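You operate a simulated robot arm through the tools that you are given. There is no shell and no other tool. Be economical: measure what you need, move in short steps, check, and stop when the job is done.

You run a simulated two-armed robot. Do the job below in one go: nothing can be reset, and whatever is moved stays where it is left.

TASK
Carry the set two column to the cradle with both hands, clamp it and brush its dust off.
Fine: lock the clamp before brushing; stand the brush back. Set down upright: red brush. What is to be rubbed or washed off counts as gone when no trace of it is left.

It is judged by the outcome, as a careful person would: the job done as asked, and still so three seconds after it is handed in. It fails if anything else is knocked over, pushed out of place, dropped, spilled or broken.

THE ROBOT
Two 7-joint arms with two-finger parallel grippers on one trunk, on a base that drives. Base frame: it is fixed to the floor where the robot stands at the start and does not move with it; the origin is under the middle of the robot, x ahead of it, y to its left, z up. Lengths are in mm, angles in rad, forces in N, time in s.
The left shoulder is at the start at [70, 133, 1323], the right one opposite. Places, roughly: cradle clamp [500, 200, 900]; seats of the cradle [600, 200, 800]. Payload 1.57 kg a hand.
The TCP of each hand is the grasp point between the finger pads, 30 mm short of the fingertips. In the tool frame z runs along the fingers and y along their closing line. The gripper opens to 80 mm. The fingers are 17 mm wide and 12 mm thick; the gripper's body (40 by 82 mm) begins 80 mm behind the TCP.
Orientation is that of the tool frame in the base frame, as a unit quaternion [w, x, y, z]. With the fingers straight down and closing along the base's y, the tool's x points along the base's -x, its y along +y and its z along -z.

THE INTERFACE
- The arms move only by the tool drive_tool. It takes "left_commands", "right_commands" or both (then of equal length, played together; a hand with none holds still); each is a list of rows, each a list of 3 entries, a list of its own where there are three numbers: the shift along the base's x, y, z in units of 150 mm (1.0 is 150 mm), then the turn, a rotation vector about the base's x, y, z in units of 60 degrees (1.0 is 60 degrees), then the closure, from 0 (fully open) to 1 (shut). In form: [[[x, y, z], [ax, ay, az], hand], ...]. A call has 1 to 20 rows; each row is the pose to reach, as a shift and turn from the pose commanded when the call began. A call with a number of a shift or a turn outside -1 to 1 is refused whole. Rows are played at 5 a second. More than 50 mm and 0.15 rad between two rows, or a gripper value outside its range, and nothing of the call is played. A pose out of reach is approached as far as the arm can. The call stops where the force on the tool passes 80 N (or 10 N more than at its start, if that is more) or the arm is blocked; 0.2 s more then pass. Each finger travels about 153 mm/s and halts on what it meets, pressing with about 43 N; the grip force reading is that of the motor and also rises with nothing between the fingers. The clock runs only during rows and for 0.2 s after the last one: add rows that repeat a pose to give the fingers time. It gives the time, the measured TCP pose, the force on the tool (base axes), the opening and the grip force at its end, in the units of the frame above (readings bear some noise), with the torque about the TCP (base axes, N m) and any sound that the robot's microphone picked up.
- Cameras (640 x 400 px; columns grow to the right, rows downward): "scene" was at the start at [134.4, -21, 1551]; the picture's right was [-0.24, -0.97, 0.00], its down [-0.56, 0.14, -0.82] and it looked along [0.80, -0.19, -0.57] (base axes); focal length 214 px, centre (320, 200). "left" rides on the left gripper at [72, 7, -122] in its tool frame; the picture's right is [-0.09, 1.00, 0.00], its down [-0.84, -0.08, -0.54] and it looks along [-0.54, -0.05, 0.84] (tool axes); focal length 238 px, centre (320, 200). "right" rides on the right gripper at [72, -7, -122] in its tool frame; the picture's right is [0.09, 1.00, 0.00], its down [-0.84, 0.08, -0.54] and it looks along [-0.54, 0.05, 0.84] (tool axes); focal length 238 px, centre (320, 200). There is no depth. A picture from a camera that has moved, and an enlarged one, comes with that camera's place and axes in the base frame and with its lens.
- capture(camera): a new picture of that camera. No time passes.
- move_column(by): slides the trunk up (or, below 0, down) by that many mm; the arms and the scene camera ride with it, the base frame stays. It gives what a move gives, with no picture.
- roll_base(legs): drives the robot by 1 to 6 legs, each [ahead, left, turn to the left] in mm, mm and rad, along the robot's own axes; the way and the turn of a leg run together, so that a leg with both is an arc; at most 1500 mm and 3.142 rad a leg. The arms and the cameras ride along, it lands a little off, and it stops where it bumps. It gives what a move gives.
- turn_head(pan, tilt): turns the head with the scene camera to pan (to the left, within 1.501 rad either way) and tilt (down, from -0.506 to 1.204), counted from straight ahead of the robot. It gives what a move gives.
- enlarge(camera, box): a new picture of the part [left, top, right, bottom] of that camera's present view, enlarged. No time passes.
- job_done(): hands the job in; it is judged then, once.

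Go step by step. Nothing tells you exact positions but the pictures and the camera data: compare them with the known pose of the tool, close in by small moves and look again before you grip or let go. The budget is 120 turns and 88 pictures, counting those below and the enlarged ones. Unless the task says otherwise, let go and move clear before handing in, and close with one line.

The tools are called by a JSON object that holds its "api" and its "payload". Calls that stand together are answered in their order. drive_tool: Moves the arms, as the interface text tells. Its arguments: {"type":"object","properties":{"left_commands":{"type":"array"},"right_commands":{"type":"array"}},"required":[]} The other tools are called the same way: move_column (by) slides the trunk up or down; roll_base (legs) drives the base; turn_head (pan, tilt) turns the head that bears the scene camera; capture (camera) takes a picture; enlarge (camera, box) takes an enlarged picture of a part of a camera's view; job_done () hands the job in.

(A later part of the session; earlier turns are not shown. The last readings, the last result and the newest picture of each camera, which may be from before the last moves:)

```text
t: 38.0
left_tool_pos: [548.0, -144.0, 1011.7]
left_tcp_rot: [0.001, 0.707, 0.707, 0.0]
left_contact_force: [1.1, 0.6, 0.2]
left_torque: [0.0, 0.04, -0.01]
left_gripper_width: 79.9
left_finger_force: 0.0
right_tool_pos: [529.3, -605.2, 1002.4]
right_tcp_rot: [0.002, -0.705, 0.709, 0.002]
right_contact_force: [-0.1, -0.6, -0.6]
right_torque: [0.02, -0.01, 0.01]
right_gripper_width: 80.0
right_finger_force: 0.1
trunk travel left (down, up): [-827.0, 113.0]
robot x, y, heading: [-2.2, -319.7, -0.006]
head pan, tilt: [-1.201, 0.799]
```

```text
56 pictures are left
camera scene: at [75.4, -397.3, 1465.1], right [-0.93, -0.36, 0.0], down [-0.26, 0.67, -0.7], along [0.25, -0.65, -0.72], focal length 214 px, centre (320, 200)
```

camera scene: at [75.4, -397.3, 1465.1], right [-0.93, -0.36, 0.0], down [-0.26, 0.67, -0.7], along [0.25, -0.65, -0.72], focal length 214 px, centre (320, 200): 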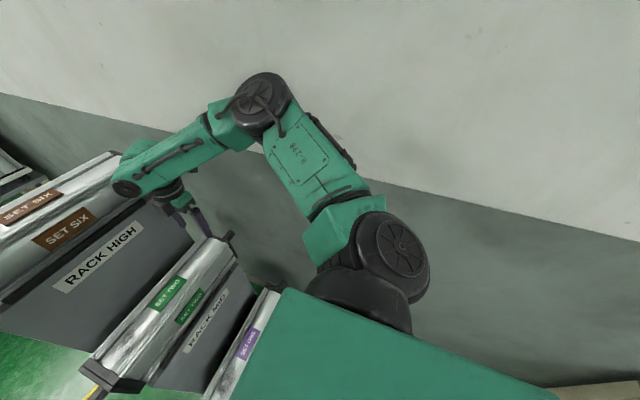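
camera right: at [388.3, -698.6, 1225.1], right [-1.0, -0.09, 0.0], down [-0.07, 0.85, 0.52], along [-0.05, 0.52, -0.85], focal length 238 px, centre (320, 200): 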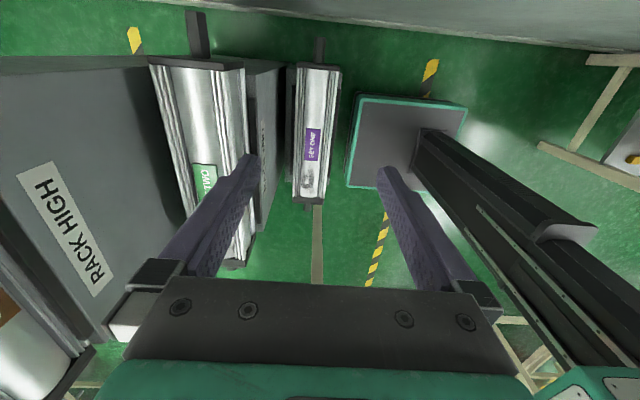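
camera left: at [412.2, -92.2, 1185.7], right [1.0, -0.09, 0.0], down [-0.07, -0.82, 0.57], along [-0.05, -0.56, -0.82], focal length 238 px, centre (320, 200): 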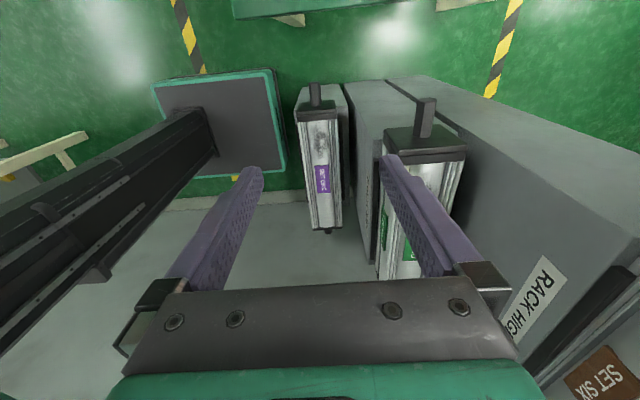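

{"api": "capture", "payload": {"camera": "left"}}

{"api": "capture", "payload": {"camera": "right"}}

```text
55 pictures are left
camera left: at [554.3, -71.5, 1133.2], right [1.0, -0.09, 0.0], down [-0.08, -0.84, 0.54], along [-0.05, -0.54, -0.84], focal length 238 px, centre (320, 200)
```

left: 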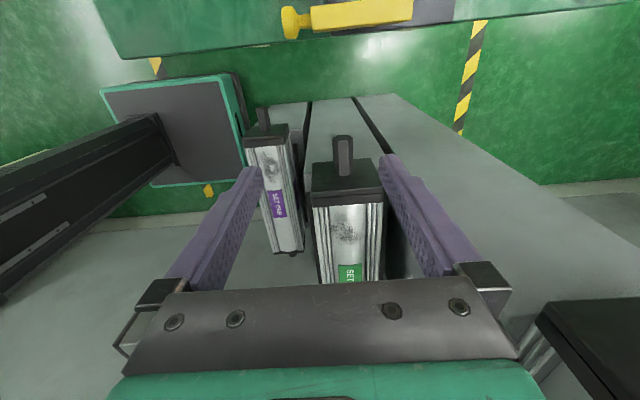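

```text
54 pictures are left
camera right: at [536.6, -678.2, 1124.6], right [-1.0, -0.09, 0.0], down [-0.07, 0.83, 0.55], along [-0.05, 0.54, -0.84], focal length 238 px, centre (320, 200)
```

right: 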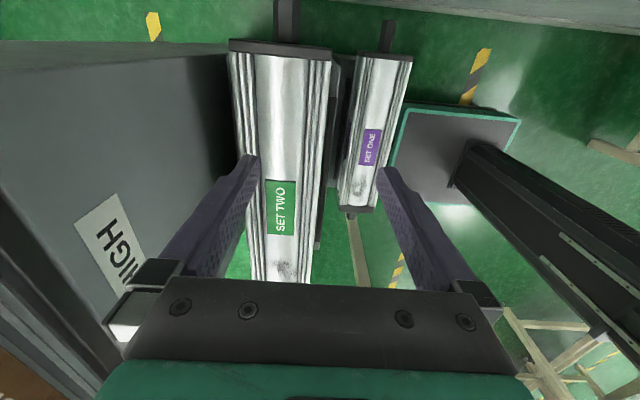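

Better estimate: column axis x≈577, left pin y -230..-185, right pin y -677..-722. I shift the hands over the pins and lower the trunk 100 mm, then look again.

{"api": "drive_tool", "payload": {"left_commands": [[[0.07, -0.15, 0], [0, 0, 0], 0], [[0.14, -0.3, 0], [0, 0, 0], 0], [[0.19, -0.42, 0], [0, 0, 0], 0], [[0.19, -0.42, 0], [0, 0, 0], 0]], "right_commands": [[[0.1, -0.21, 0], [0, 0, 0], 0], [[0.2, -0.42, 0], [0, 0, 0], 0], [[0.32, -0.63, 0], [0, 0, 0], 0], [[0.32, -0.63, 0], [0, 0, 0], 0]]}}

{"api": "move_column", "payload": {"by": -100}}

{"api": "capture", "payload": {"camera": "left"}}

{"api": "capture", "payload": {"camera": "right"}}

```text
t: 39.0
left_tool_pos: [575.7, -206.3, 1010.2]
left_tcp_rot: [-0.001, 0.707, 0.707, -0.001]
left_contact_force: [0.3, -0.1, -0.1]
left_torque: [0.0, -0.01, 0.02]
left_gripper_width: 79.9
left_finger_force: 0.0
right_tool_pos: [551.3, -696.7, 1010.2]
right_tcp_rot: [0.001, -0.705, 0.709, 0.002]
right_contact_force: [0.1, 0.0, -0.3]
right_torque: [-0.01, 0.02, 0.04]
right_gripper_width: 80.0
right_finger_force: 0.0
right hand out of reach, approached as far as the arm can: row 2, 3, 4
trunk travel left (down, up): [-827.0, 113.0]
robot x, y, heading: [1.3, -323.9, 0.001]
head pan, tilt: [-1.201, 0.799]
```

```text
t: 40.4
left_tool_pos: [577.0, -206.7, 910.1]
left_tcp_rot: [-0.001, 0.707, 0.707, -0.001]
left_contact_force: [-0.6, -0.2, -0.8]
left_torque: [-0.01, -0.01, -0.01]
left_gripper_width: 80.3
left_finger_force: 0.2
right_tool_pos: [552.7, -695.8, 911.3]
right_tcp_rot: [0.001, -0.705, 0.709, 0.001]
right_contact_force: [-0.5, -0.3, -0.1]
right_torque: [0.04, 0.02, 0.01]
right_gripper_width: 79.8
right_finger_force: 0.1
trunk travel left (down, up): [-727.0, 213.0]
robot x, y, heading: [-0.9, -319.8, -0.003]
head pan, tilt: [-1.201, 0.799]
```

```text
53 pictures are left
camera left: at [583.2, -133.8, 1033.3], right [1.0, -0.09, 0.0], down [-0.08, -0.84, 0.54], along [-0.05, -0.54, -0.84], focal length 238 px, centre (320, 200)
```

left: 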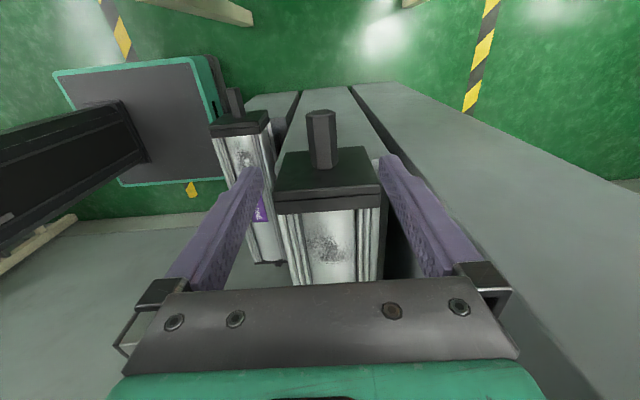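

```text
52 pictures are left
camera right: at [558.6, -768.2, 1032.5], right [-1.0, -0.09, 0.0], down [-0.07, 0.83, 0.55], along [-0.05, 0.54, -0.84], focal length 238 px, centre (320, 200)
```

right: 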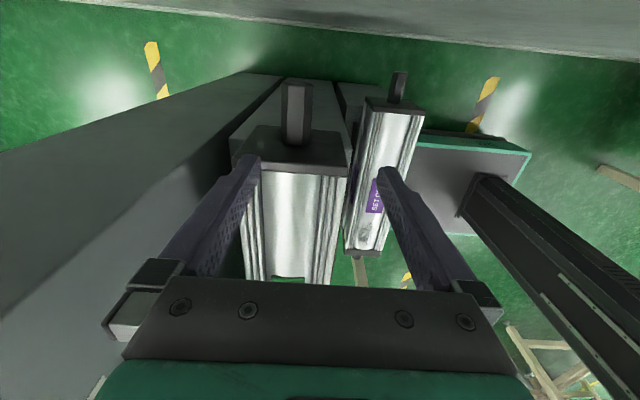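

Pins are octagonal ~29 mm, axis at x≈577, z≈802. I adjust the right hand (+x) and check reach.

{"api": "drive_tool", "payload": {"right_commands": [[[0.08, -0.04, -0.05], [0, 0, 0], 0], [[0.165, -0.06, -0.1], [0, 0, 0], 0], [[0.165, -0.06, -0.1], [0, 0, 0], 0]], "left_commands": [[[0, -0.01, -0.05], [0, 0, 0], 0], [[0, -0.02, -0.1], [0, 0, 0], 0], [[0, -0.02, -0.1], [0, 0, 0], 0]]}}

```text
t: 41.1
left_tool_pos: [575.4, -209.1, 895.9]
left_tcp_rot: [-0.001, 0.707, 0.708, 0.0]
left_contact_force: [-0.1, 0.4, 0.6]
left_torque: [0.01, 0.0, 0.01]
left_gripper_width: 80.2
left_finger_force: 0.1
right_tool_pos: [549.2, -699.5, 906.0]
right_tcp_rot: [0.001, -0.705, 0.709, 0.001]
right_contact_force: [0.8, 0.4, 0.2]
right_torque: [0.01, 0.0, 0.0]
right_gripper_width: 79.9
right_finger_force: 0.1
right hand out of reach, approached as far as the arm can: row 1, 2, 3
trunk travel left (down, up): [-727.0, 213.0]
robot x, y, heading: [-2.2, -323.4, -0.002]
head pan, tilt: [-1.201, 0.799]
```

The right hand is at its reach limit, so I pull the hands back 60 mm, roll the base 60 mm forward and lower the trunk.

{"api": "drive_tool", "payload": {"right_commands": [[[-0.25, 0, 0], [0, 0, 0], 0], [[-0.4, 0, 0], [0, 0, 0], 0], [[-0.4, 0, 0], [0, 0, 0], 0]], "left_commands": [[[-0.25, 0, 0], [0, 0, 0], 0], [[-0.4, 0, 0], [0, 0, 0], 0], [[-0.4, 0, 0], [0, 0, 0], 0]]}}

{"api": "roll_base", "payload": {"legs": [[60, 0, 0]]}}

```text
t: 42.0
left_tool_pos: [517.7, -209.3, 896.6]
left_tcp_rot: [-0.001, 0.707, 0.707, -0.001]
left_contact_force: [-0.9, -0.1, -0.6]
left_torque: [0.0, -0.02, 0.0]
left_gripper_width: 80.0
left_finger_force: 0.1
right_tool_pos: [491.3, -698.0, 904.4]
right_tcp_rot: [0.0, -0.705, 0.709, 0.002]
right_contact_force: [-0.4, -0.1, -0.2]
right_torque: [0.01, 0.04, 0.0]
right_gripper_width: 79.9
right_finger_force: 0.2
trunk travel left (down, up): [-727.0, 213.0]
robot x, y, heading: [-2.6, -317.7, -0.004]
head pan, tilt: [-1.201, 0.799]
```

```text
t: 42.9
left_tool_pos: [576.2, -209.8, 897.5]
left_tcp_rot: [0.0, 0.708, 0.707, 0.0]
left_contact_force: [0.3, 0.5, 0.2]
left_torque: [0.01, -0.03, -0.02]
left_gripper_width: 79.8
left_finger_force: 0.0
right_tool_pos: [548.9, -699.2, 905.5]
right_tcp_rot: [0.002, -0.705, 0.709, 0.001]
right_contact_force: [-0.2, -0.3, -0.2]
right_torque: [0.01, -0.01, 0.03]
right_gripper_width: 80.1
right_finger_force: 0.1
trunk travel left (down, up): [-727.0, 213.0]
robot x, y, heading: [58.8, -319.8, -0.0]
head pan, tilt: [-1.201, 0.799]
```

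{"api": "drive_tool", "payload": {"right_commands": [[[0.09, -0.02, 0], [0, 0, 0], 0], [[0.187, -0.04, -0.05], [0, 0, 0], 0], [[0.187, -0.04, -0.05], [0, 0, 0], 0]], "left_commands": [[[0.01, 0, 0], [0, 0, 0], 0], [[0.01, 0, 0], [0, 0, 0], 0], [[0.01, 0, 0], [0, 0, 0], 0]]}}

{"api": "move_column", "payload": {"by": -40}}

{"api": "capture", "payload": {"camera": "right"}}

{"api": "capture", "payload": {"camera": "left"}}

```text
t: 43.7
left_tool_pos: [579.0, -211.1, 897.1]
left_tcp_rot: [-0.001, 0.707, 0.708, 0.0]
left_contact_force: [-0.2, -0.1, -0.4]
left_torque: [-0.05, -0.01, 0.02]
left_gripper_width: 80.1
left_finger_force: 0.2
right_tool_pos: [578.9, -705.3, 897.5]
right_tcp_rot: [0.001, -0.706, 0.709, 0.002]
right_contact_force: [-0.1, -0.4, 0.1]
right_torque: [0.02, 0.0, -0.01]
right_gripper_width: 80.1
right_finger_force: 0.0
trunk travel left (down, up): [-727.0, 213.0]
robot x, y, heading: [60.2, -323.0, 0.001]
head pan, tilt: [-1.201, 0.799]
```

```text
t: 44.5
left_tool_pos: [579.5, -210.1, 857.2]
left_tcp_rot: [-0.001, 0.706, 0.708, -0.001]
left_contact_force: [0.0, 0.5, 0.7]
left_torque: [0.05, -0.02, -0.02]
left_gripper_width: 80.0
left_finger_force: 0.0
right_tool_pos: [578.7, -706.0, 859.1]
right_tcp_rot: [0.001, -0.705, 0.709, 0.002]
right_contact_force: [0.6, -0.2, -0.2]
right_torque: [0.0, 0.0, 0.0]
right_gripper_width: 80.3
right_finger_force: 0.0
trunk travel left (down, up): [-687.0, 253.0]
robot x, y, heading: [62.6, -322.8, -0.003]
head pan, tilt: [-1.201, 0.799]
```

```text
51 pictures are left
camera right: at [585.4, -777.2, 979.5], right [-1.0, -0.09, 0.0], down [-0.07, 0.83, 0.55], along [-0.05, 0.54, -0.84], focal length 238 px, centre (320, 200)
```

right: 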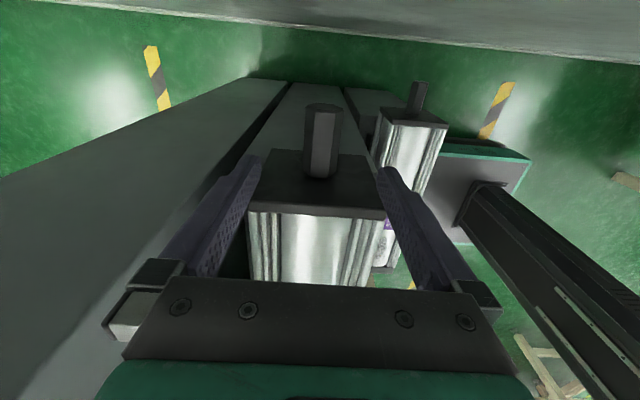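

```text
50 pictures are left
camera left: at [586.2, -138.0, 978.8], right [1.0, -0.09, 0.0], down [-0.08, -0.84, 0.54], along [-0.05, -0.54, -0.84], focal length 238 px, centre (320, 200)
```

left: 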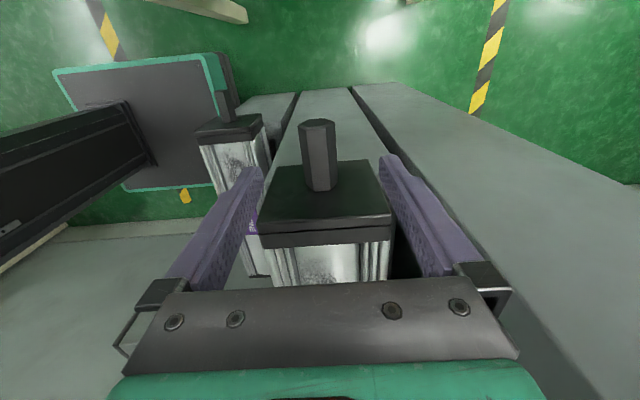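

Pins confirmed at x≈579; I shift the right hand outwards 11 mm and descend both to the axis height (~802).

{"api": "drive_tool", "payload": {"right_commands": [[[0, -0.075, 0], [0, 0, 0], 0], [[0, -0.075, -0.12], [0, 0, 0], 0], [[0, -0.075, -0.25], [0, 0, 0], 0], [[0, -0.075, -0.38], [0, 0, 0], 0], [[0, -0.075, -0.38], [0, 0, 0], 0]], "left_commands": [[[0, 0, 0], [0, 0, 0], 0], [[0, 0, -0.12], [0, 0, 0], 0], [[0, 0, -0.25], [0, 0, 0], 0], [[0, 0, -0.37], [0, 0, 0], 0], [[0, 0, -0.37], [0, 0, 0], 0]]}}

{"api": "capture", "payload": {"camera": "right"}}

{"api": "capture", "payload": {"camera": "left"}}

```text
t: 45.8
left_tool_pos: [578.9, -210.4, 802.4]
left_tcp_rot: [-0.001, 0.708, 0.706, -0.001]
left_contact_force: [0.6, -0.1, 0.7]
left_torque: [-0.06, 0.0, -0.01]
left_gripper_width: 80.0
left_finger_force: 0.0
right_tool_pos: [577.5, -717.5, 810.0]
right_tcp_rot: [0.002, -0.705, 0.709, 0.003]
right_contact_force: [0.4, 0.1, -0.4]
right_torque: [-0.02, -0.05, 0.02]
right_gripper_width: 80.1
right_finger_force: 0.0
right hand out of reach, approached as far as the arm can: row 4, 5
trunk travel left (down, up): [-687.0, 253.0]
robot x, y, heading: [63.3, -323.2, -0.003]
head pan, tilt: [-1.201, 0.799]
```

```text
49 pictures are left
camera right: at [585.3, -789.5, 932.3], right [-1.0, -0.09, 0.0], down [-0.07, 0.83, 0.55], along [-0.05, 0.54, -0.84], focal length 238 px, centre (320, 200)
```

right: 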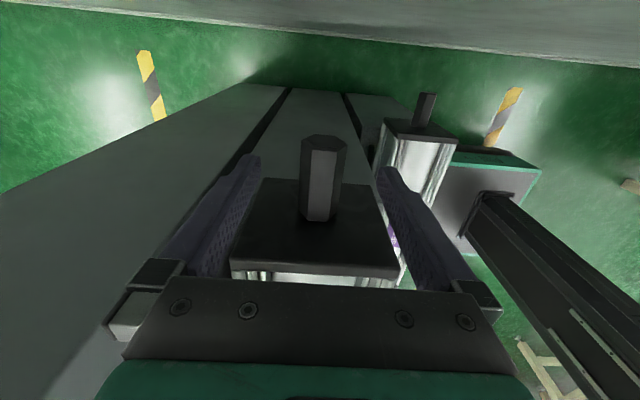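

```text
48 pictures are left
camera left: at [585.9, -138.1, 923.8], right [1.0, -0.09, 0.0], down [-0.08, -0.84, 0.54], along [-0.05, -0.54, -0.84], focal length 238 px, centre (320, 200)
```

left: 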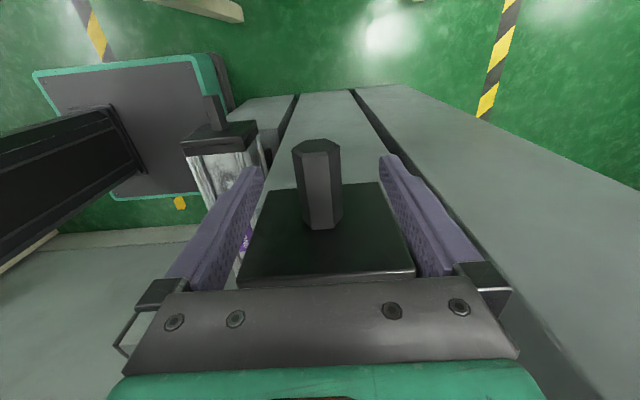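

Both hands straddle the pins; I lower the trunk 10 mm more so both pads cover the pins, then close both.

{"api": "move_column", "payload": {"by": -11}}

{"api": "drive_tool", "payload": {"right_commands": [[[0, 0, 0], [0, 0, 0], 0.4], [[0, 0, 0], [0, 0, 0], 0.6], [[0, 0, 0], [0, 0, 0], 1], [[0, 0, 0], [0, 0, 0], 1], [[0, 0, 0], [0, 0, 0], 1]], "left_commands": [[[0, 0, 0], [0, 0, 0], 0.4], [[0, 0, 0], [0, 0, 0], 0.6], [[0, 0, 0], [0, 0, 0], 1], [[0, 0, 0], [0, 0, 0], 1], [[0, 0, 0], [0, 0, 0], 1]]}}

```text
t: 46.3
left_tool_pos: [578.4, -210.7, 790.5]
left_tcp_rot: [-0.001, 0.707, 0.707, 0.0]
left_contact_force: [0.0, 0.9, 0.4]
left_torque: [0.0, 0.0, 0.01]
left_gripper_width: 79.7
left_finger_force: 0.0
right_tool_pos: [578.9, -717.1, 799.9]
right_tcp_rot: [0.002, -0.706, 0.709, 0.001]
right_contact_force: [0.6, -0.7, 0.5]
right_torque: [0.01, 0.02, -0.04]
right_gripper_width: 80.1
right_finger_force: 0.0
trunk travel left (down, up): [-676.0, 264.0]
robot x, y, heading: [60.5, -326.2, -0.001]
head pan, tilt: [-1.201, 0.799]
```

```text
t: 47.5
left_tool_pos: [577.9, -211.2, 790.7]
left_tcp_rot: [-0.001, 0.707, 0.707, -0.001]
left_contact_force: [0.8, -0.9, 0.6]
left_torque: [0.05, -0.21, 0.08]
left_gripper_width: 27.4
left_finger_force: 37.7
right_tool_pos: [579.0, -717.9, 799.4]
right_tcp_rot: [0.001, -0.705, 0.709, 0.002]
right_contact_force: [-3.4, 1.0, 0.1]
right_torque: [0.1, 0.12, 0.41]
right_gripper_width: 27.4
right_finger_force: 37.3
trunk travel left (down, up): [-676.0, 264.0]
robot x, y, heading: [61.3, -321.8, -0.001]
head pan, tilt: [-1.201, 0.799]
```

Both pins are gripped (27.4 mm). Lift a little with the trunk and read the loads.

{"api": "move_column", "payload": {"by": 25}}

{"api": "capture", "payload": {"camera": "left"}}

```text
t: 48.2
left_tool_pos: [581.1, -210.3, 814.7]
left_tcp_rot: [-0.002, 0.707, 0.707, -0.002]
left_contact_force: [0.8, -0.3, -8.0]
left_torque: [-0.17, -0.01, 0.18]
left_gripper_width: 27.3
left_finger_force: 37.5
right_tool_pos: [580.1, -717.1, 822.7]
right_tcp_rot: [0.001, -0.705, 0.709, 0.003]
right_contact_force: [-0.9, 0.2, -8.8]
right_torque: [-0.15, -0.01, 0.41]
right_gripper_width: 27.5
right_finger_force: 37.6
trunk travel left (down, up): [-701.0, 239.0]
robot x, y, heading: [56.4, -322.0, -0.003]
head pan, tilt: [-1.201, 0.799]
```

```text
47 pictures are left
camera left: at [588.4, -138.2, 936.3], right [1.0, -0.09, -0.01], down [-0.08, -0.84, 0.54], along [-0.05, -0.54, -0.84], focal length 238 px, centre (320, 200)
```

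left: 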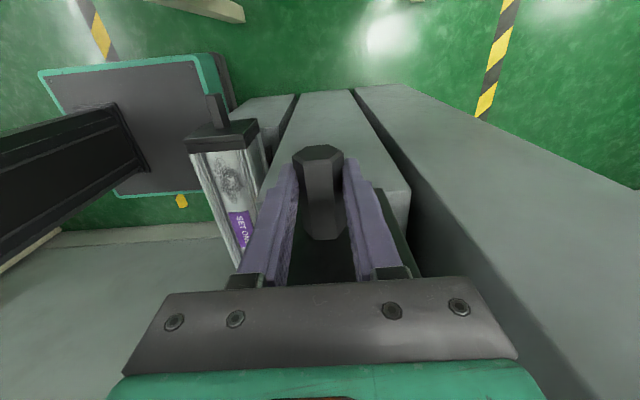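

Lifted evenly (~0.85 kg per hand). I lift another 150 mm with the trunk and bring both hands together towards the robot's middle (+y).

{"api": "move_column", "payload": {"by": 150}}

{"api": "drive_tool", "payload": {"right_commands": [[[0, 0.1, 0], [0, 0, 0], 1], [[0, 0.2, 0], [0, 0, 0], 1], [[0, 0.3, 0], [0, 0, 0], 1], [[0, 0.4, 0], [0, 0, 0], 1], [[0, 0.5, 0], [0, 0, 0], 1], [[0, 0.6, 0], [0, 0, 0], 1], [[0, 0.7, 0], [0, 0, 0], 1], [[0, 0.8, 0], [0, 0, 0], 1], [[0, 0.9, 0], [0, 0, 0], 1], [[0, 0.9, 0], [0, 0, 0], 1]], "left_commands": [[[0, 0.1, 0], [0, 0, 0], 1], [[0, 0.2, 0], [0, 0, 0], 1], [[0, 0.3, 0], [0, 0, 0], 1], [[0, 0.4, 0], [0, 0, 0], 1], [[0, 0.5, 0], [0, 0, 0], 1], [[0, 0.6, 0], [0, 0, 0], 1], [[0, 0.7, 0], [0, 0, 0], 1], [[0, 0.8, 0], [0, 0, 0], 1], [[0, 0.9, 0], [0, 0, 0], 1], [[0, 0.9, 0], [0, 0, 0], 1]]}}

```text
t: 50.0
left_tool_pos: [581.4, -211.6, 964.6]
left_tcp_rot: [-0.001, 0.707, 0.707, -0.002]
left_contact_force: [-0.3, 0.5, -7.4]
left_torque: [-0.16, -0.04, 0.01]
left_gripper_width: 27.5
left_finger_force: 38.0
right_tool_pos: [580.5, -717.3, 973.1]
right_tcp_rot: [0.001, -0.705, 0.709, 0.004]
right_contact_force: [0.0, -0.4, -9.1]
right_torque: [-0.1, 0.01, 0.23]
right_gripper_width: 27.1
right_finger_force: 38.8
trunk travel left (down, up): [-851.0, 89.0]
robot x, y, heading: [60.3, -319.3, -0.002]
head pan, tilt: [-1.201, 0.799]
```

```text
t: 52.2
left_tool_pos: [580.8, -75.6, 964.7]
left_tcp_rot: [-0.001, 0.707, 0.707, -0.001]
left_contact_force: [-0.5, 2.3, -8.7]
left_torque: [-0.52, 0.1, -0.19]
left_gripper_width: 27.3
left_finger_force: 38.2
right_tool_pos: [581.1, -581.0, 971.5]
right_tcp_rot: [0.001, -0.705, 0.709, 0.003]
right_contact_force: [0.0, -3.0, -7.1]
right_torque: [0.77, -0.11, 0.19]
right_gripper_width: 27.5
right_finger_force: 37.9
trunk travel left (down, up): [-851.0, 89.0]
robot x, y, heading: [57.7, -321.3, -0.002]
head pan, tilt: [-1.201, 0.799]
```

Now roll left in two legs with a check in between.

{"api": "roll_base", "payload": {"legs": [[0, 250, 0]]}}

{"api": "turn_head", "payload": {"pan": 0.35, "tilt": 0.85}}

{"api": "capture", "payload": {"camera": "scene"}}

```text
t: 54.0
left_tool_pos: [580.4, 172.2, 964.6]
left_tcp_rot: [-0.002, 0.706, 0.708, -0.001]
left_contact_force: [1.4, 5.7, -8.3]
left_torque: [-0.07, -0.03, 0.12]
left_gripper_width: 27.6
left_finger_force: 37.9
right_tool_pos: [582.6, -334.2, 972.0]
right_tcp_rot: [0.0, 0.708, -0.706, -0.003]
right_contact_force: [-1.1, -5.7, -10.4]
right_torque: [-0.48, 0.03, 0.35]
right_gripper_width: 27.6
right_finger_force: 38.3
trunk travel left (down, up): [-851.0, 89.0]
robot x, y, heading: [60.2, -76.3, 0.001]
head pan, tilt: [-1.201, 0.799]
```

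```text
t: 55.6
left_tool_pos: [580.9, 173.5, 963.1]
left_tcp_rot: [-0.002, 0.706, 0.708, -0.002]
left_contact_force: [0.5, 0.0, -8.6]
left_torque: [0.05, -0.02, -0.01]
left_gripper_width: 27.5
left_finger_force: 37.7
right_tool_pos: [581.6, -333.2, 972.1]
right_tcp_rot: [0.0, 0.707, -0.707, -0.002]
right_contact_force: [0.7, 0.3, -8.0]
right_torque: [-0.12, 0.05, 0.31]
right_gripper_width: 27.5
right_finger_force: 37.8
trunk travel left (down, up): [-851.0, 89.0]
robot x, y, heading: [58.7, -74.0, 0.003]
head pan, tilt: [0.351, 0.85]
```

```text
46 pictures are left
camera scene: at [185.6, -48.5, 1484.6], right [0.35, -0.94, 0.0], down [-0.71, -0.26, -0.66], along [0.62, 0.23, -0.75], focal length 214 px, centre (320, 200)
```

scene: 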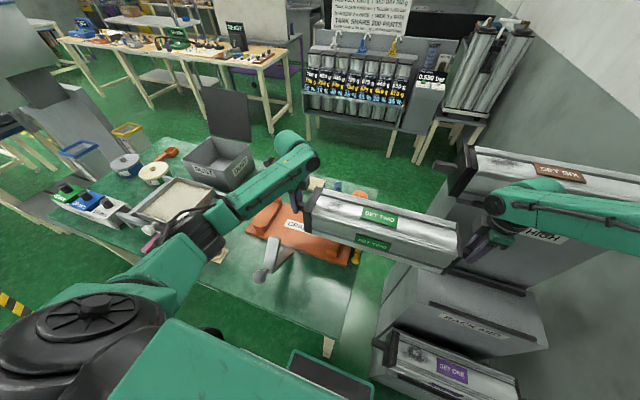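

Clear so far. Roll the remaining ~256 mm left.

{"api": "roll_base", "payload": {"legs": [[0, 256, 0]]}}

{"api": "capture", "payload": {"camera": "scene"}}

{"api": "capture", "payload": {"camera": "left"}}

{"api": "capture", "payload": {"camera": "right"}}

```text
t: 57.5
left_tool_pos: [578.6, 427.3, 964.8]
left_tcp_rot: [-0.003, 0.705, 0.709, -0.002]
left_contact_force: [0.4, -0.3, -8.7]
left_torque: [0.15, 0.0, 0.03]
left_gripper_width: 27.4
left_finger_force: 37.7
right_tool_pos: [581.1, -78.3, 971.8]
right_tcp_rot: [-0.001, 0.708, -0.706, -0.004]
right_contact_force: [0.2, -0.5, -8.4]
right_torque: [0.07, -0.02, 0.35]
right_gripper_width: 27.5
right_finger_force: 37.7
trunk travel left (down, up): [-851.0, 89.0]
robot x, y, heading: [58.6, 175.3, 0.003]
head pan, tilt: [0.351, 0.85]
```

```text
45 pictures are left
camera scene: at [184.6, 203.4, 1484.7], right [0.35, -0.94, 0.0], down [-0.71, -0.26, -0.66], along [0.62, 0.23, -0.75], focal length 214 px, centre (320, 200)
```

scene: 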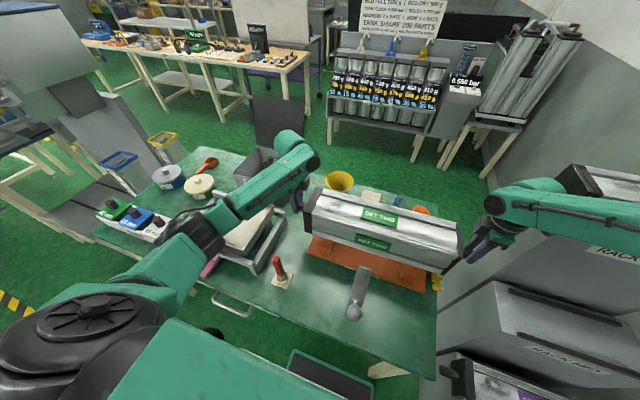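

```text
44 pictures are left
camera left: at [585.7, 499.6, 1086.8], right [1.0, -0.09, 0.0], down [-0.07, -0.84, 0.54], along [-0.05, -0.54, -0.84], focal length 238 px, centre (320, 200)
```

left: 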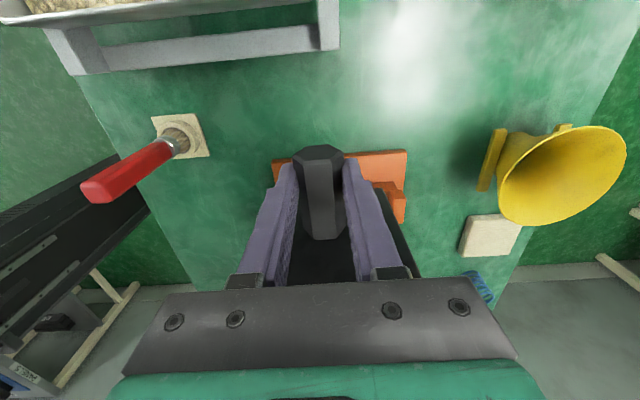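

```text
43 pictures are left
camera right: at [589.2, -151.5, 1093.3], right [-1.0, -0.09, 0.0], down [-0.08, 0.83, 0.55], along [-0.05, 0.54, -0.84], focal length 238 px, centre (320, 200)
```

right: 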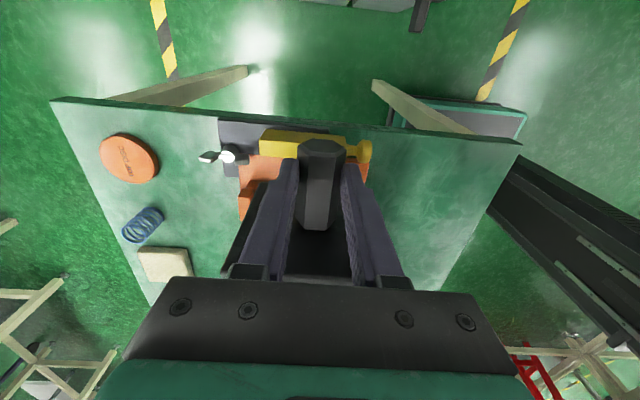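

The column is over the cradle. My best fit for the cradle: centre x≈597, y≈177, end blocks' tops ≈844. I shift both hands +x ~17 mm and then lower 70 mm with the trunk for a check.

{"api": "drive_tool", "payload": {"right_commands": [[[0.05, 0, 0], [0, 0, 0], 1], [[0.107, 0.01, 0], [0, 0, 0], 1], [[0.107, 0.01, 0], [0, 0, 0], 1]], "left_commands": [[[0.06, 0, 0], [0, 0, 0], 1], [[0.122, 0.01, 0], [0, 0, 0], 1], [[0.122, 0.01, 0], [0, 0, 0], 1]]}}

{"api": "move_column", "payload": {"by": -65}}

{"api": "capture", "payload": {"camera": "left"}}

{"api": "enlarge", "payload": {"camera": "scene", "box": [280, 160, 480, 320]}}

```text
t: 58.3
left_tool_pos: [597.1, 428.9, 964.4]
left_tcp_rot: [0.0, 0.705, 0.709, -0.004]
left_contact_force: [-3.1, -9.1, -4.4]
left_torque: [-1.25, 0.02, -0.75]
left_gripper_width: 27.3
left_finger_force: 37.8
right_tool_pos: [587.3, -76.8, 979.6]
right_tcp_rot: [-0.001, 0.708, -0.706, -0.002]
right_contact_force: [4.3, 9.2, -11.9]
right_torque: [-0.66, -0.01, -0.85]
right_gripper_width: 27.8
right_finger_force: 38.0
right hand out of reach, approached as far as the arm can: row 1, 2, 3
trunk travel left (down, up): [-851.0, 89.0]
robot x, y, heading: [58.9, 179.1, 0.004]
head pan, tilt: [0.351, 0.85]
```

```text
t: 59.3
left_tool_pos: [596.7, 428.5, 898.4]
left_tcp_rot: [-0.002, 0.705, 0.709, -0.003]
left_contact_force: [-2.6, -16.3, -6.5]
left_torque: [-0.32, -0.08, -0.56]
left_gripper_width: 27.8
left_finger_force: 38.0
right_tool_pos: [588.3, -78.6, 913.7]
right_tcp_rot: [-0.002, 0.708, -0.706, -0.002]
right_contact_force: [2.5, 17.0, -8.1]
right_torque: [-0.08, 0.08, -0.54]
right_gripper_width: 27.7
right_finger_force: 38.7
trunk travel left (down, up): [-786.0, 154.0]
robot x, y, heading: [61.1, 179.2, 0.008]
head pan, tilt: [0.351, 0.85]
```

```text
42 pictures are left
camera left: at [604.0, 502.1, 1020.6], right [1.0, -0.09, 0.0], down [-0.07, -0.84, 0.54], along [-0.05, -0.54, -0.84], focal length 238 px, centre (320, 200)
```

left: 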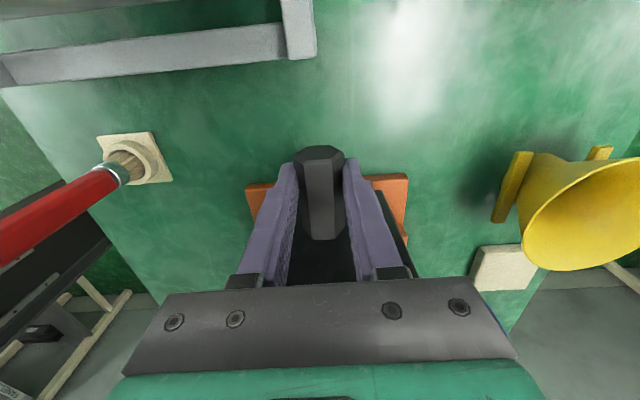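

```text
2.50 times, centred on (380, 240) of scene
camera zoom: at [184.3, 206.0, 1419.6], right [0.35, -0.94, 0.0], down [-0.71, -0.26, -0.66], along [0.62, 0.23, -0.75], focal length 536 px, centre (170, 100)
```

zoom: 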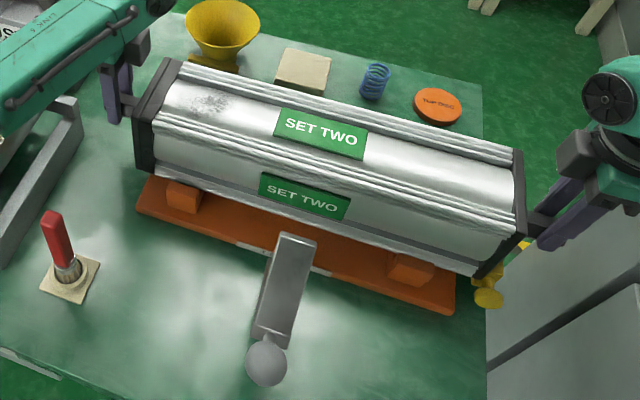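

The right hand hit its reach; I roll the base 25 mm forward and pull the hands back correspondingly, levelling the column.

{"api": "roll_base", "payload": {"legs": [[25, 0, 0]]}}

```text
t: 60.1
left_tool_pos: [610.5, 430.0, 903.5]
left_tcp_rot: [-0.001, 0.706, 0.709, -0.003]
left_contact_force: [-38.0, -15.6, -1.7]
left_torque: [0.21, 1.41, -0.41]
left_gripper_width: 28.9
left_finger_force: 38.8
right_tool_pos: [603.1, -78.3, 918.8]
right_tcp_rot: [0.004, -0.707, 0.707, -0.001]
right_contact_force: [-6.3, 16.3, -6.0]
right_torque: [0.72, 0.88, -0.71]
right_gripper_width: 28.4
right_finger_force: 38.2
trunk travel left (down, up): [-786.0, 154.0]
robot x, y, heading: [81.1, 175.8, 0.003]
head pan, tilt: [0.351, 0.85]
```

Left hand feels 38 N in -x: something is touching. I back both hands by 14 mm and look.

{"api": "drive_tool", "payload": {"right_commands": [[[-0.03, 0, 0.02], [0, 0, 0], 1], [[-0.06, 0, 0.03], [0, 0, 0], 1], [[-0.06, 0, 0.03], [0, 0, 0], 1]], "left_commands": [[[-0.05, 0, 0.04], [0, 0, 0], 1], [[-0.1, 0, 0.08], [0, 0, 0], 1], [[-0.1, 0, 0.08], [0, 0, 0], 1]]}}

{"api": "enlarge", "payload": {"camera": "scene", "box": [280, 160, 480, 320]}}

{"api": "capture", "payload": {"camera": "left"}}

```text
t: 60.9
left_tool_pos: [604.8, 429.8, 909.9]
left_tcp_rot: [-0.005, 0.706, 0.709, -0.006]
left_contact_force: [-0.9, -0.1, -11.9]
left_torque: [0.94, -0.11, -0.39]
left_gripper_width: 27.7
left_finger_force: 38.1
right_tool_pos: [603.8, -77.2, 919.6]
right_tcp_rot: [0.001, -0.707, 0.707, 0.002]
right_contact_force: [1.5, 0.5, -4.6]
right_torque: [1.03, 0.14, -0.12]
right_gripper_width: 27.6
right_finger_force: 38.4
trunk travel left (down, up): [-786.0, 154.0]
robot x, y, heading: [84.0, 180.3, 0.002]
head pan, tilt: [0.351, 0.85]
```

```text
2.50 times, centred on (380, 240) of scene
camera zoom: at [209.8, 205.9, 1419.6], right [0.35, -0.94, 0.0], down [-0.71, -0.26, -0.66], along [0.62, 0.23, -0.75], focal length 536 px, centre (170, 100)
```

zoom: 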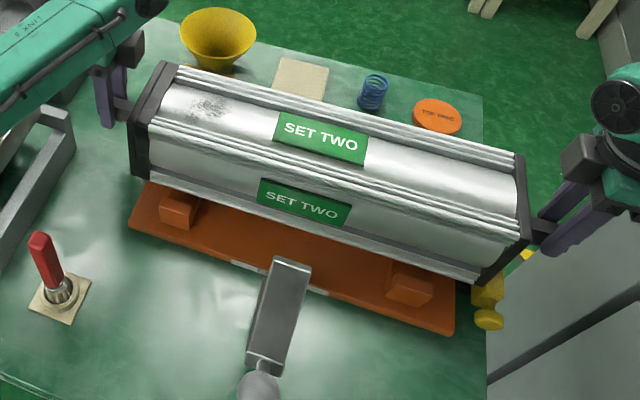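

```text
39 pictures are left
camera left: at [614.0, 502.6, 1031.2], right [1.0, -0.09, -0.02], down [-0.06, -0.84, 0.54], along [-0.06, -0.54, -0.84], focal length 238 px, centre (320, 200)
```

left: 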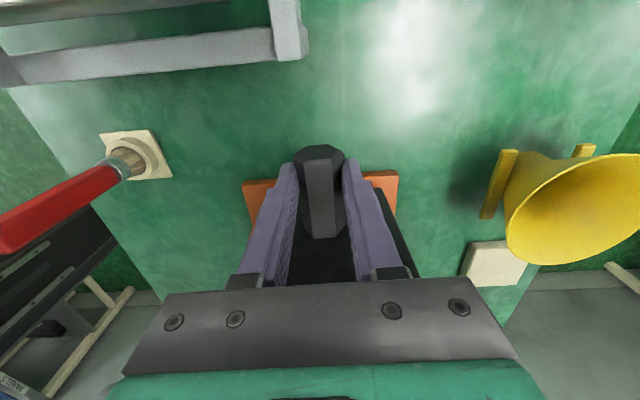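

No harm: the cradle hasn't moved (plate still x 511–686, centre ≈598). The column's back evidently met the rear end block. I centre both hands on x=597.5 and lower gently.

{"api": "drive_tool", "payload": {"right_commands": [[[-0.02, 0, 0], [0, 0, 0], 1], [[-0.042, 0, 0], [0, 0, 0], 1], [[-0.042, 0, 0], [0, 0, 0], 1]], "left_commands": [[[-0.025, 0, 0], [0, 0, 0], 1], [[-0.049, 0, 0], [0, 0, 0], 1], [[-0.049, 0, 0], [0, 0, 0], 1]]}}

{"api": "move_column", "payload": {"by": -20}}

```text
t: 61.7
left_tool_pos: [596.2, 430.7, 909.9]
left_tcp_rot: [-0.005, 0.706, 0.708, -0.006]
left_contact_force: [0.0, -2.8, -10.1]
left_torque: [0.49, -0.06, -0.16]
left_gripper_width: 27.6
left_finger_force: 38.0
right_tool_pos: [596.1, -78.9, 918.4]
right_tcp_rot: [0.0, 0.707, -0.707, -0.003]
right_contact_force: [-0.7, 2.5, -6.6]
right_torque: [0.44, 0.07, -0.04]
right_gripper_width: 27.6
right_finger_force: 38.0
trunk travel left (down, up): [-786.0, 154.0]
robot x, y, heading: [81.3, 180.8, 0.006]
head pan, tilt: [0.351, 0.85]
```

```text
t: 62.4
left_tool_pos: [596.0, 429.6, 893.0]
left_tcp_rot: [-0.003, 0.705, 0.709, -0.005]
left_contact_force: [0.7, -1.3, -0.2]
left_torque: [-0.35, -0.73, -0.18]
left_gripper_width: 27.3
left_finger_force: 37.6
right_tool_pos: [596.5, -77.0, 900.9]
right_tcp_rot: [-0.002, 0.708, -0.706, 0.0]
right_contact_force: [3.1, 0.4, 7.6]
right_torque: [-0.68, -0.31, 0.11]
right_gripper_width: 27.5
right_finger_force: 38.1
trunk travel left (down, up): [-766.0, 174.0]
robot x, y, heading: [85.4, 178.3, 0.005]
head pan, tilt: [0.351, 0.85]
```

The load is now carried by something. I check whether it sits in the seats or on top of the blocks.

{"api": "enlarge", "payload": {"camera": "scene", "box": [320, 200, 420, 280]}}

{"api": "enlarge", "payload": {"camera": "scene", "box": [400, 230, 500, 310]}}

{"api": "capture", "payload": {"camera": "right"}}

```text
5.00 times, centred on (370, 240) of scene
camera zoom: at [205.1, 206.8, 1400.3], right [0.35, -0.94, 0.0], down [-0.7, -0.26, -0.66], along [0.62, 0.23, -0.75], focal length 1072 px, centre (70, 0)
```

zoom: 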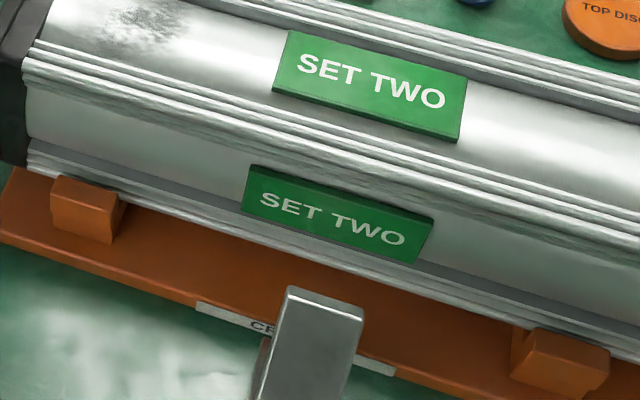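

```text
5.00 times, centred on (450, 270) of scene
camera zoom: at [205.1, 206.8, 1400.3], right [0.35, -0.94, 0.0], down [-0.7, -0.26, -0.66], along [0.62, 0.23, -0.75], focal length 1072 px, centre (-330, -150)
```

zoom: 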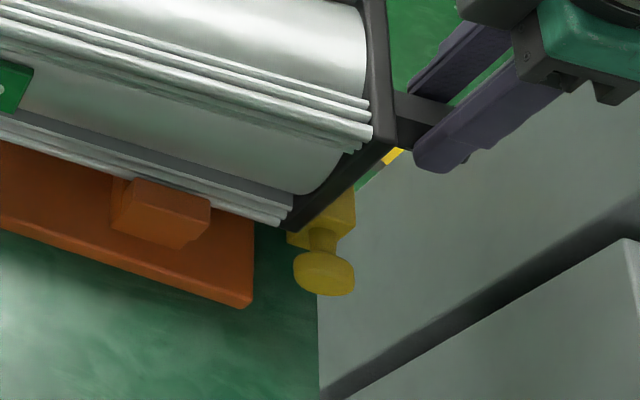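

```text
36 pictures are left
camera right: at [602.6, -150.1, 1023.6], right [-1.0, -0.09, 0.0], down [-0.08, 0.83, 0.54], along [-0.05, 0.54, -0.84], focal length 238 px, centre (320, 200)
```

right: 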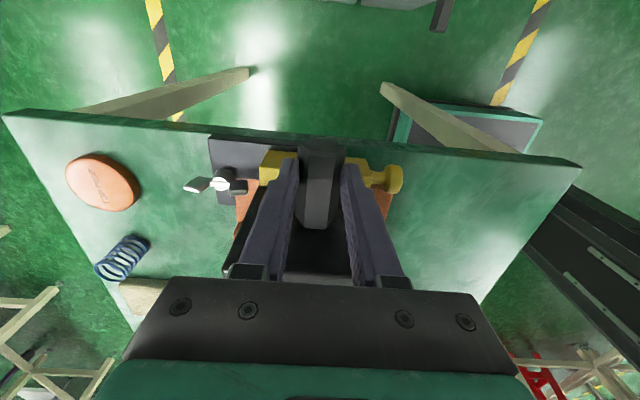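

{"api": "enlarge", "payload": {"camera": "scene", "box": [322, 226, 352, 250]}}

{"api": "enlarge", "payload": {"camera": "scene", "box": [415, 258, 450, 286]}}

```text
16.00 times, centred on (337, 238) of scene
camera zoom: at [205.1, 206.8, 1400.3], right [0.35, -0.94, 0.0], down [-0.7, -0.26, -0.66], along [0.62, 0.23, -0.75], focal length 3432 px, centre (48, -408)
```

zoom: 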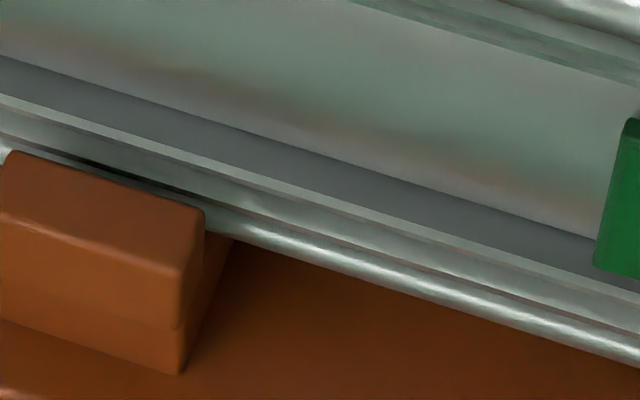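

```text
14.29 times, centred on (432, 272) of scene
camera zoom: at [205.1, 206.8, 1400.3], right [0.35, -0.94, 0.0], down [-0.7, -0.26, -0.66], along [0.62, 0.23, -0.75], focal length 3064 px, centre (-1287, -829)
```

zoom: 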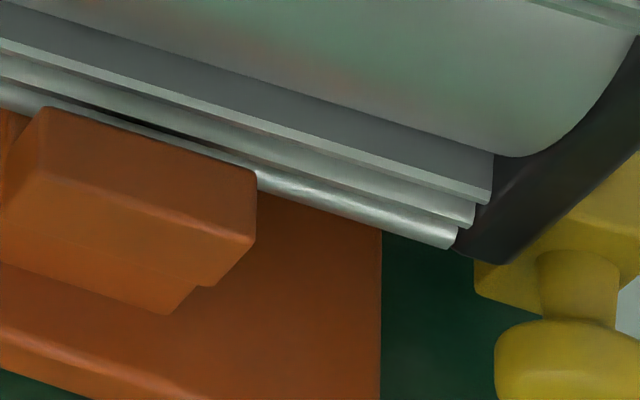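

The end blocks occlude the column's lower edge, so it is inside the channel. I lower a few mm more to see if it is fully down.

{"api": "move_column", "payload": {"by": -6}}

```text
t: 63.0
left_tool_pos: [594.7, 430.0, 892.3]
left_tcp_rot: [0.0, 0.705, 0.709, -0.001]
left_contact_force: [9.6, -0.9, 31.4]
left_torque: [0.08, -0.33, -0.46]
left_gripper_width: 26.9
left_finger_force: 38.0
right_tool_pos: [593.9, -77.4, 898.6]
right_tcp_rot: [0.006, -0.707, 0.707, -0.001]
right_contact_force: [13.0, 0.2, 30.9]
right_torque: [0.06, 0.1, 0.02]
right_gripper_width: 27.0
right_finger_force: 37.9
trunk travel left (down, up): [-760.0, 180.0]
robot x, y, heading: [81.1, 177.7, 0.002]
head pan, tilt: [0.351, 0.85]
```

Both ends are firmly supported (31 N each): it is seated. I relieve the load by raising 5 mm, then open both grippers.

{"api": "move_column", "payload": {"by": 5}}

{"api": "drive_tool", "payload": {"right_commands": [[[0, 0, 0], [0, 0, 0], 0.6], [[0, 0, 0], [0, 0, 0], 0.3], [[0, 0, 0], [0, 0, 0], 0], [[0, 0, 0], [0, 0, 0], 0], [[0, 0, 0], [0, 0, 0], 0]], "left_commands": [[[0, 0, 0], [0, 0, 0], 0.6], [[0, 0, 0], [0, 0, 0], 0.3], [[0, 0, 0], [0, 0, 0], 0], [[0, 0, 0], [0, 0, 0], 0], [[0, 0, 0], [0, 0, 0], 0]]}}

{"api": "enlarge", "payload": {"camera": "scene", "box": [280, 160, 480, 320]}}

```text
t: 63.5
left_tool_pos: [593.9, 431.6, 889.8]
left_tcp_rot: [-0.004, 0.705, 0.709, -0.005]
left_contact_force: [10.0, 0.4, 17.7]
left_torque: [-0.15, -0.58, -0.24]
left_gripper_width: 27.5
left_finger_force: 37.5
right_tool_pos: [593.0, -78.7, 898.6]
right_tcp_rot: [-0.001, 0.707, -0.707, -0.002]
right_contact_force: [8.6, 1.8, 12.1]
right_torque: [0.82, -0.31, -0.16]
right_gripper_width: 27.7
right_finger_force: 38.0
trunk travel left (down, up): [-765.0, 175.0]
robot x, y, heading: [84.7, 178.3, 0.006]
head pan, tilt: [0.351, 0.85]
```

```text
t: 64.7
left_tool_pos: [595.2, 429.4, 890.2]
left_tcp_rot: [-0.004, 0.705, 0.709, -0.006]
left_contact_force: [-0.5, 0.0, 1.0]
left_torque: [0.01, -0.01, 0.02]
left_gripper_width: 80.0
left_finger_force: 0.1
right_tool_pos: [595.0, -78.3, 898.2]
right_tcp_rot: [0.001, -0.707, 0.707, 0.002]
right_contact_force: [-1.3, 0.6, -0.1]
right_torque: [-0.04, -0.02, 0.02]
right_gripper_width: 79.9
right_finger_force: 0.0
trunk travel left (down, up): [-765.0, 175.0]
robot x, y, heading: [85.3, 179.4, 0.009]
head pan, tilt: [0.351, 0.85]
```

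```text
2.50 times, centred on (380, 240) of scene
camera zoom: at [205.8, 206.2, 1399.0], right [0.35, -0.94, 0.0], down [-0.7, -0.26, -0.66], along [0.62, 0.23, -0.75], focal length 536 px, centre (170, 100)
```

zoom: 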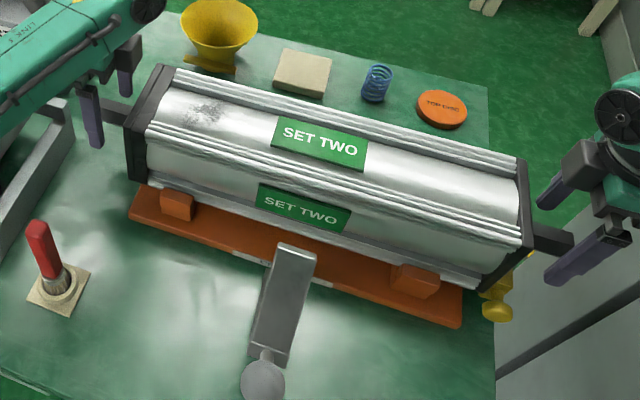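

Column released in the cradle, upright and level. I raise the trunk to clear the pins, then turn the left hand back for the clamp ball.

{"api": "move_column", "payload": {"by": 150}}

{"api": "drive_tool", "payload": {"left_commands": [[[-0.1, 0, 0], [0, 0, 0.125], 0], [[-0.3, 0, 0], [0, 0, 0.25], 0], [[-0.5, -0.1, 0], [0, 0, 0.375], 0], [[-0.7, -0.2, 0], [0, 0, 0.5], 0], [[-0.9, -0.3, 0], [0, 0, 0.625], 0], [[-1, -0.4, 0], [0, 0, 0.75], 0], [[-1, -0.4, 0], [0, 0, 0.75], 0]], "right_commands": [[[0, 0, 0], [0, 0, 0], 0], [[-0.2, 0, 0.1], [0, 0, 0], 0], [[-0.4, 0, 0.2], [0, 0, 0], 0], [[-0.6, -0.1, 0.3], [0, 0, 0], 0], [[-0.8, -0.2, 0.3], [0, 0, 0], 0], [[-1, -0.4, 0.3], [0, 0, 0], 0], [[-1, -0.6, 0.3], [0, 0, 0], 0]]}}

{"api": "drive_tool", "payload": {"left_commands": [[[-0.2, -0.15, 0], [0, 0, 0.125], 0], [[-0.4, -0.3, 0], [0, 0, 0.25], 0], [[-0.5, -0.5, 0], [0, 0, 0.375], 0], [[-0.55, -0.7, 0], [0, 0, 0.5], 0], [[-0.6, -0.9, 0], [0, 0, 0.625], 0], [[-0.6, -1, 0], [0, 0, 0.75], 0], [[-0.6, -1, 0], [0, 0, 0.75], 0]]}}

{"api": "capture", "payload": {"camera": "left"}}

```text
t: 66.4
left_tool_pos: [595.7, 430.5, 1039.9]
left_tcp_rot: [-0.005, 0.706, 0.708, -0.005]
left_contact_force: [0.4, 0.5, 0.4]
left_torque: [0.0, 0.0, -0.02]
left_gripper_width: 79.8
left_finger_force: 0.0
right_tool_pos: [595.5, -77.2, 1048.6]
right_tcp_rot: [0.001, -0.707, 0.707, 0.003]
right_contact_force: [0.0, 0.0, 0.9]
right_torque: [0.0, -0.01, -0.03]
right_gripper_width: 80.1
right_finger_force: 0.1
trunk travel left (down, up): [-915.0, 25.0]
robot x, y, heading: [80.3, 176.7, 0.002]
head pan, tilt: [0.351, 0.85]
```

```text
t: 68.0
left_tool_pos: [445.6, 369.9, 1040.8]
left_tcp_rot: [-0.002, 0.38, 0.925, -0.006]
left_contact_force: [0.3, -0.5, 0.4]
left_torque: [-0.03, -0.01, 0.0]
left_gripper_width: 80.0
left_finger_force: 0.0
right_tool_pos: [444.1, -167.5, 1092.7]
right_tcp_rot: [-0.001, 0.708, -0.706, -0.002]
right_contact_force: [0.3, 0.6, -0.1]
right_torque: [0.0, 0.0, -0.02]
right_gripper_width: 80.1
right_finger_force: 0.2
trunk travel left (down, up): [-915.0, 25.0]
robot x, y, heading: [85.2, 179.5, -0.002]
head pan, tilt: [0.351, 0.85]
```

```text
t: 69.6
left_tool_pos: [354.3, 220.5, 1038.7]
left_tcp_rot: [0.001, -0.004, 1.0, -0.007]
left_contact_force: [0.5, -0.3, -0.1]
left_torque: [-0.03, -0.03, 0.02]
left_gripper_width: 79.8
left_finger_force: 0.0
left hand out of reach, approached as far as the arm can: row 2, 3, 4
right_tool_pos: [444.0, -167.3, 1093.2]
right_tcp_rot: [-0.001, 0.708, -0.706, -0.002]
right_contact_force: [0.2, -0.2, 0.4]
right_torque: [0.02, -0.03, -0.02]
right_gripper_width: 79.9
right_finger_force: 0.0
trunk travel left (down, up): [-915.0, 25.0]
robot x, y, heading: [83.5, 177.9, 0.007]
head pan, tilt: [0.351, 0.85]
```

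```text
32 pictures are left
camera left: at [282.8, 228.7, 1161.6], right [0.09, 1.0, -0.01], down [0.84, -0.07, 0.54], along [0.54, -0.06, -0.84], focal length 238 px, centre (320, 200)
```

left: 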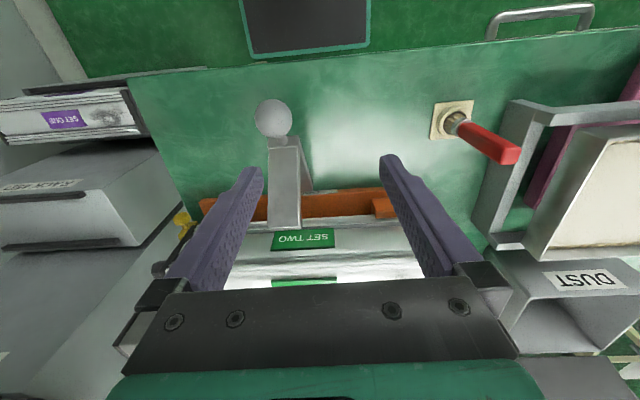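

Ball at [336,178,934] as expected. I descend around it, grip, and swing it forward along the arc.

{"api": "drive_tool", "payload": {"left_commands": [[[-0.06, -0.15, 0], [0, 0, 0], 0], [[-0.118, -0.285, 0], [0, 0, 0], 0], [[-0.118, -0.285, -0.25], [0, 0, 0], 0], [[-0.118, -0.285, -0.5], [0, 0, 0], 0], [[-0.118, -0.285, -0.68], [0, 0, 0], 0], [[-0.118, -0.285, -0.68], [0, 0, 0], 0.5], [[-0.118, -0.285, -0.68], [0, 0, 0], 0.75], [[-0.118, -0.285, -0.68], [0, 0, 0], 0.75]]}}

{"api": "capture", "payload": {"camera": "left"}}

```text
t: 71.4
left_tool_pos: [338.2, 175.8, 939.1]
left_tcp_rot: [0.001, -0.003, 1.0, -0.007]
left_contact_force: [0.4, -5.1, -0.6]
left_torque: [-0.31, -0.14, -0.06]
left_gripper_width: 35.1
left_finger_force: 42.5
right_tool_pos: [444.3, -169.0, 1092.3]
right_tcp_rot: [0.002, -0.706, 0.708, 0.003]
right_contact_force: [-0.5, 0.1, -0.1]
right_torque: [-0.01, 0.01, -0.02]
right_gripper_width: 80.0
right_finger_force: 0.1
trunk travel left (down, up): [-915.0, 25.0]
robot x, y, heading: [88.1, 179.2, 0.009]
head pan, tilt: [0.351, 0.85]
```

```text
31 pictures are left
camera left: at [266.7, 184.7, 1060.0], right [0.09, 1.0, -0.01], down [0.84, -0.07, 0.54], along [0.54, -0.06, -0.84], focal length 238 px, centre (320, 200)
```

left: 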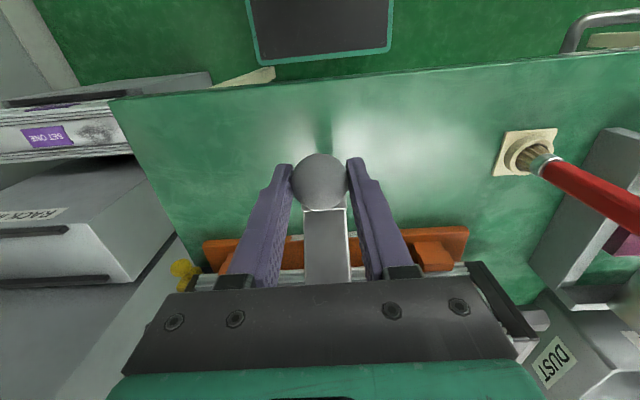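

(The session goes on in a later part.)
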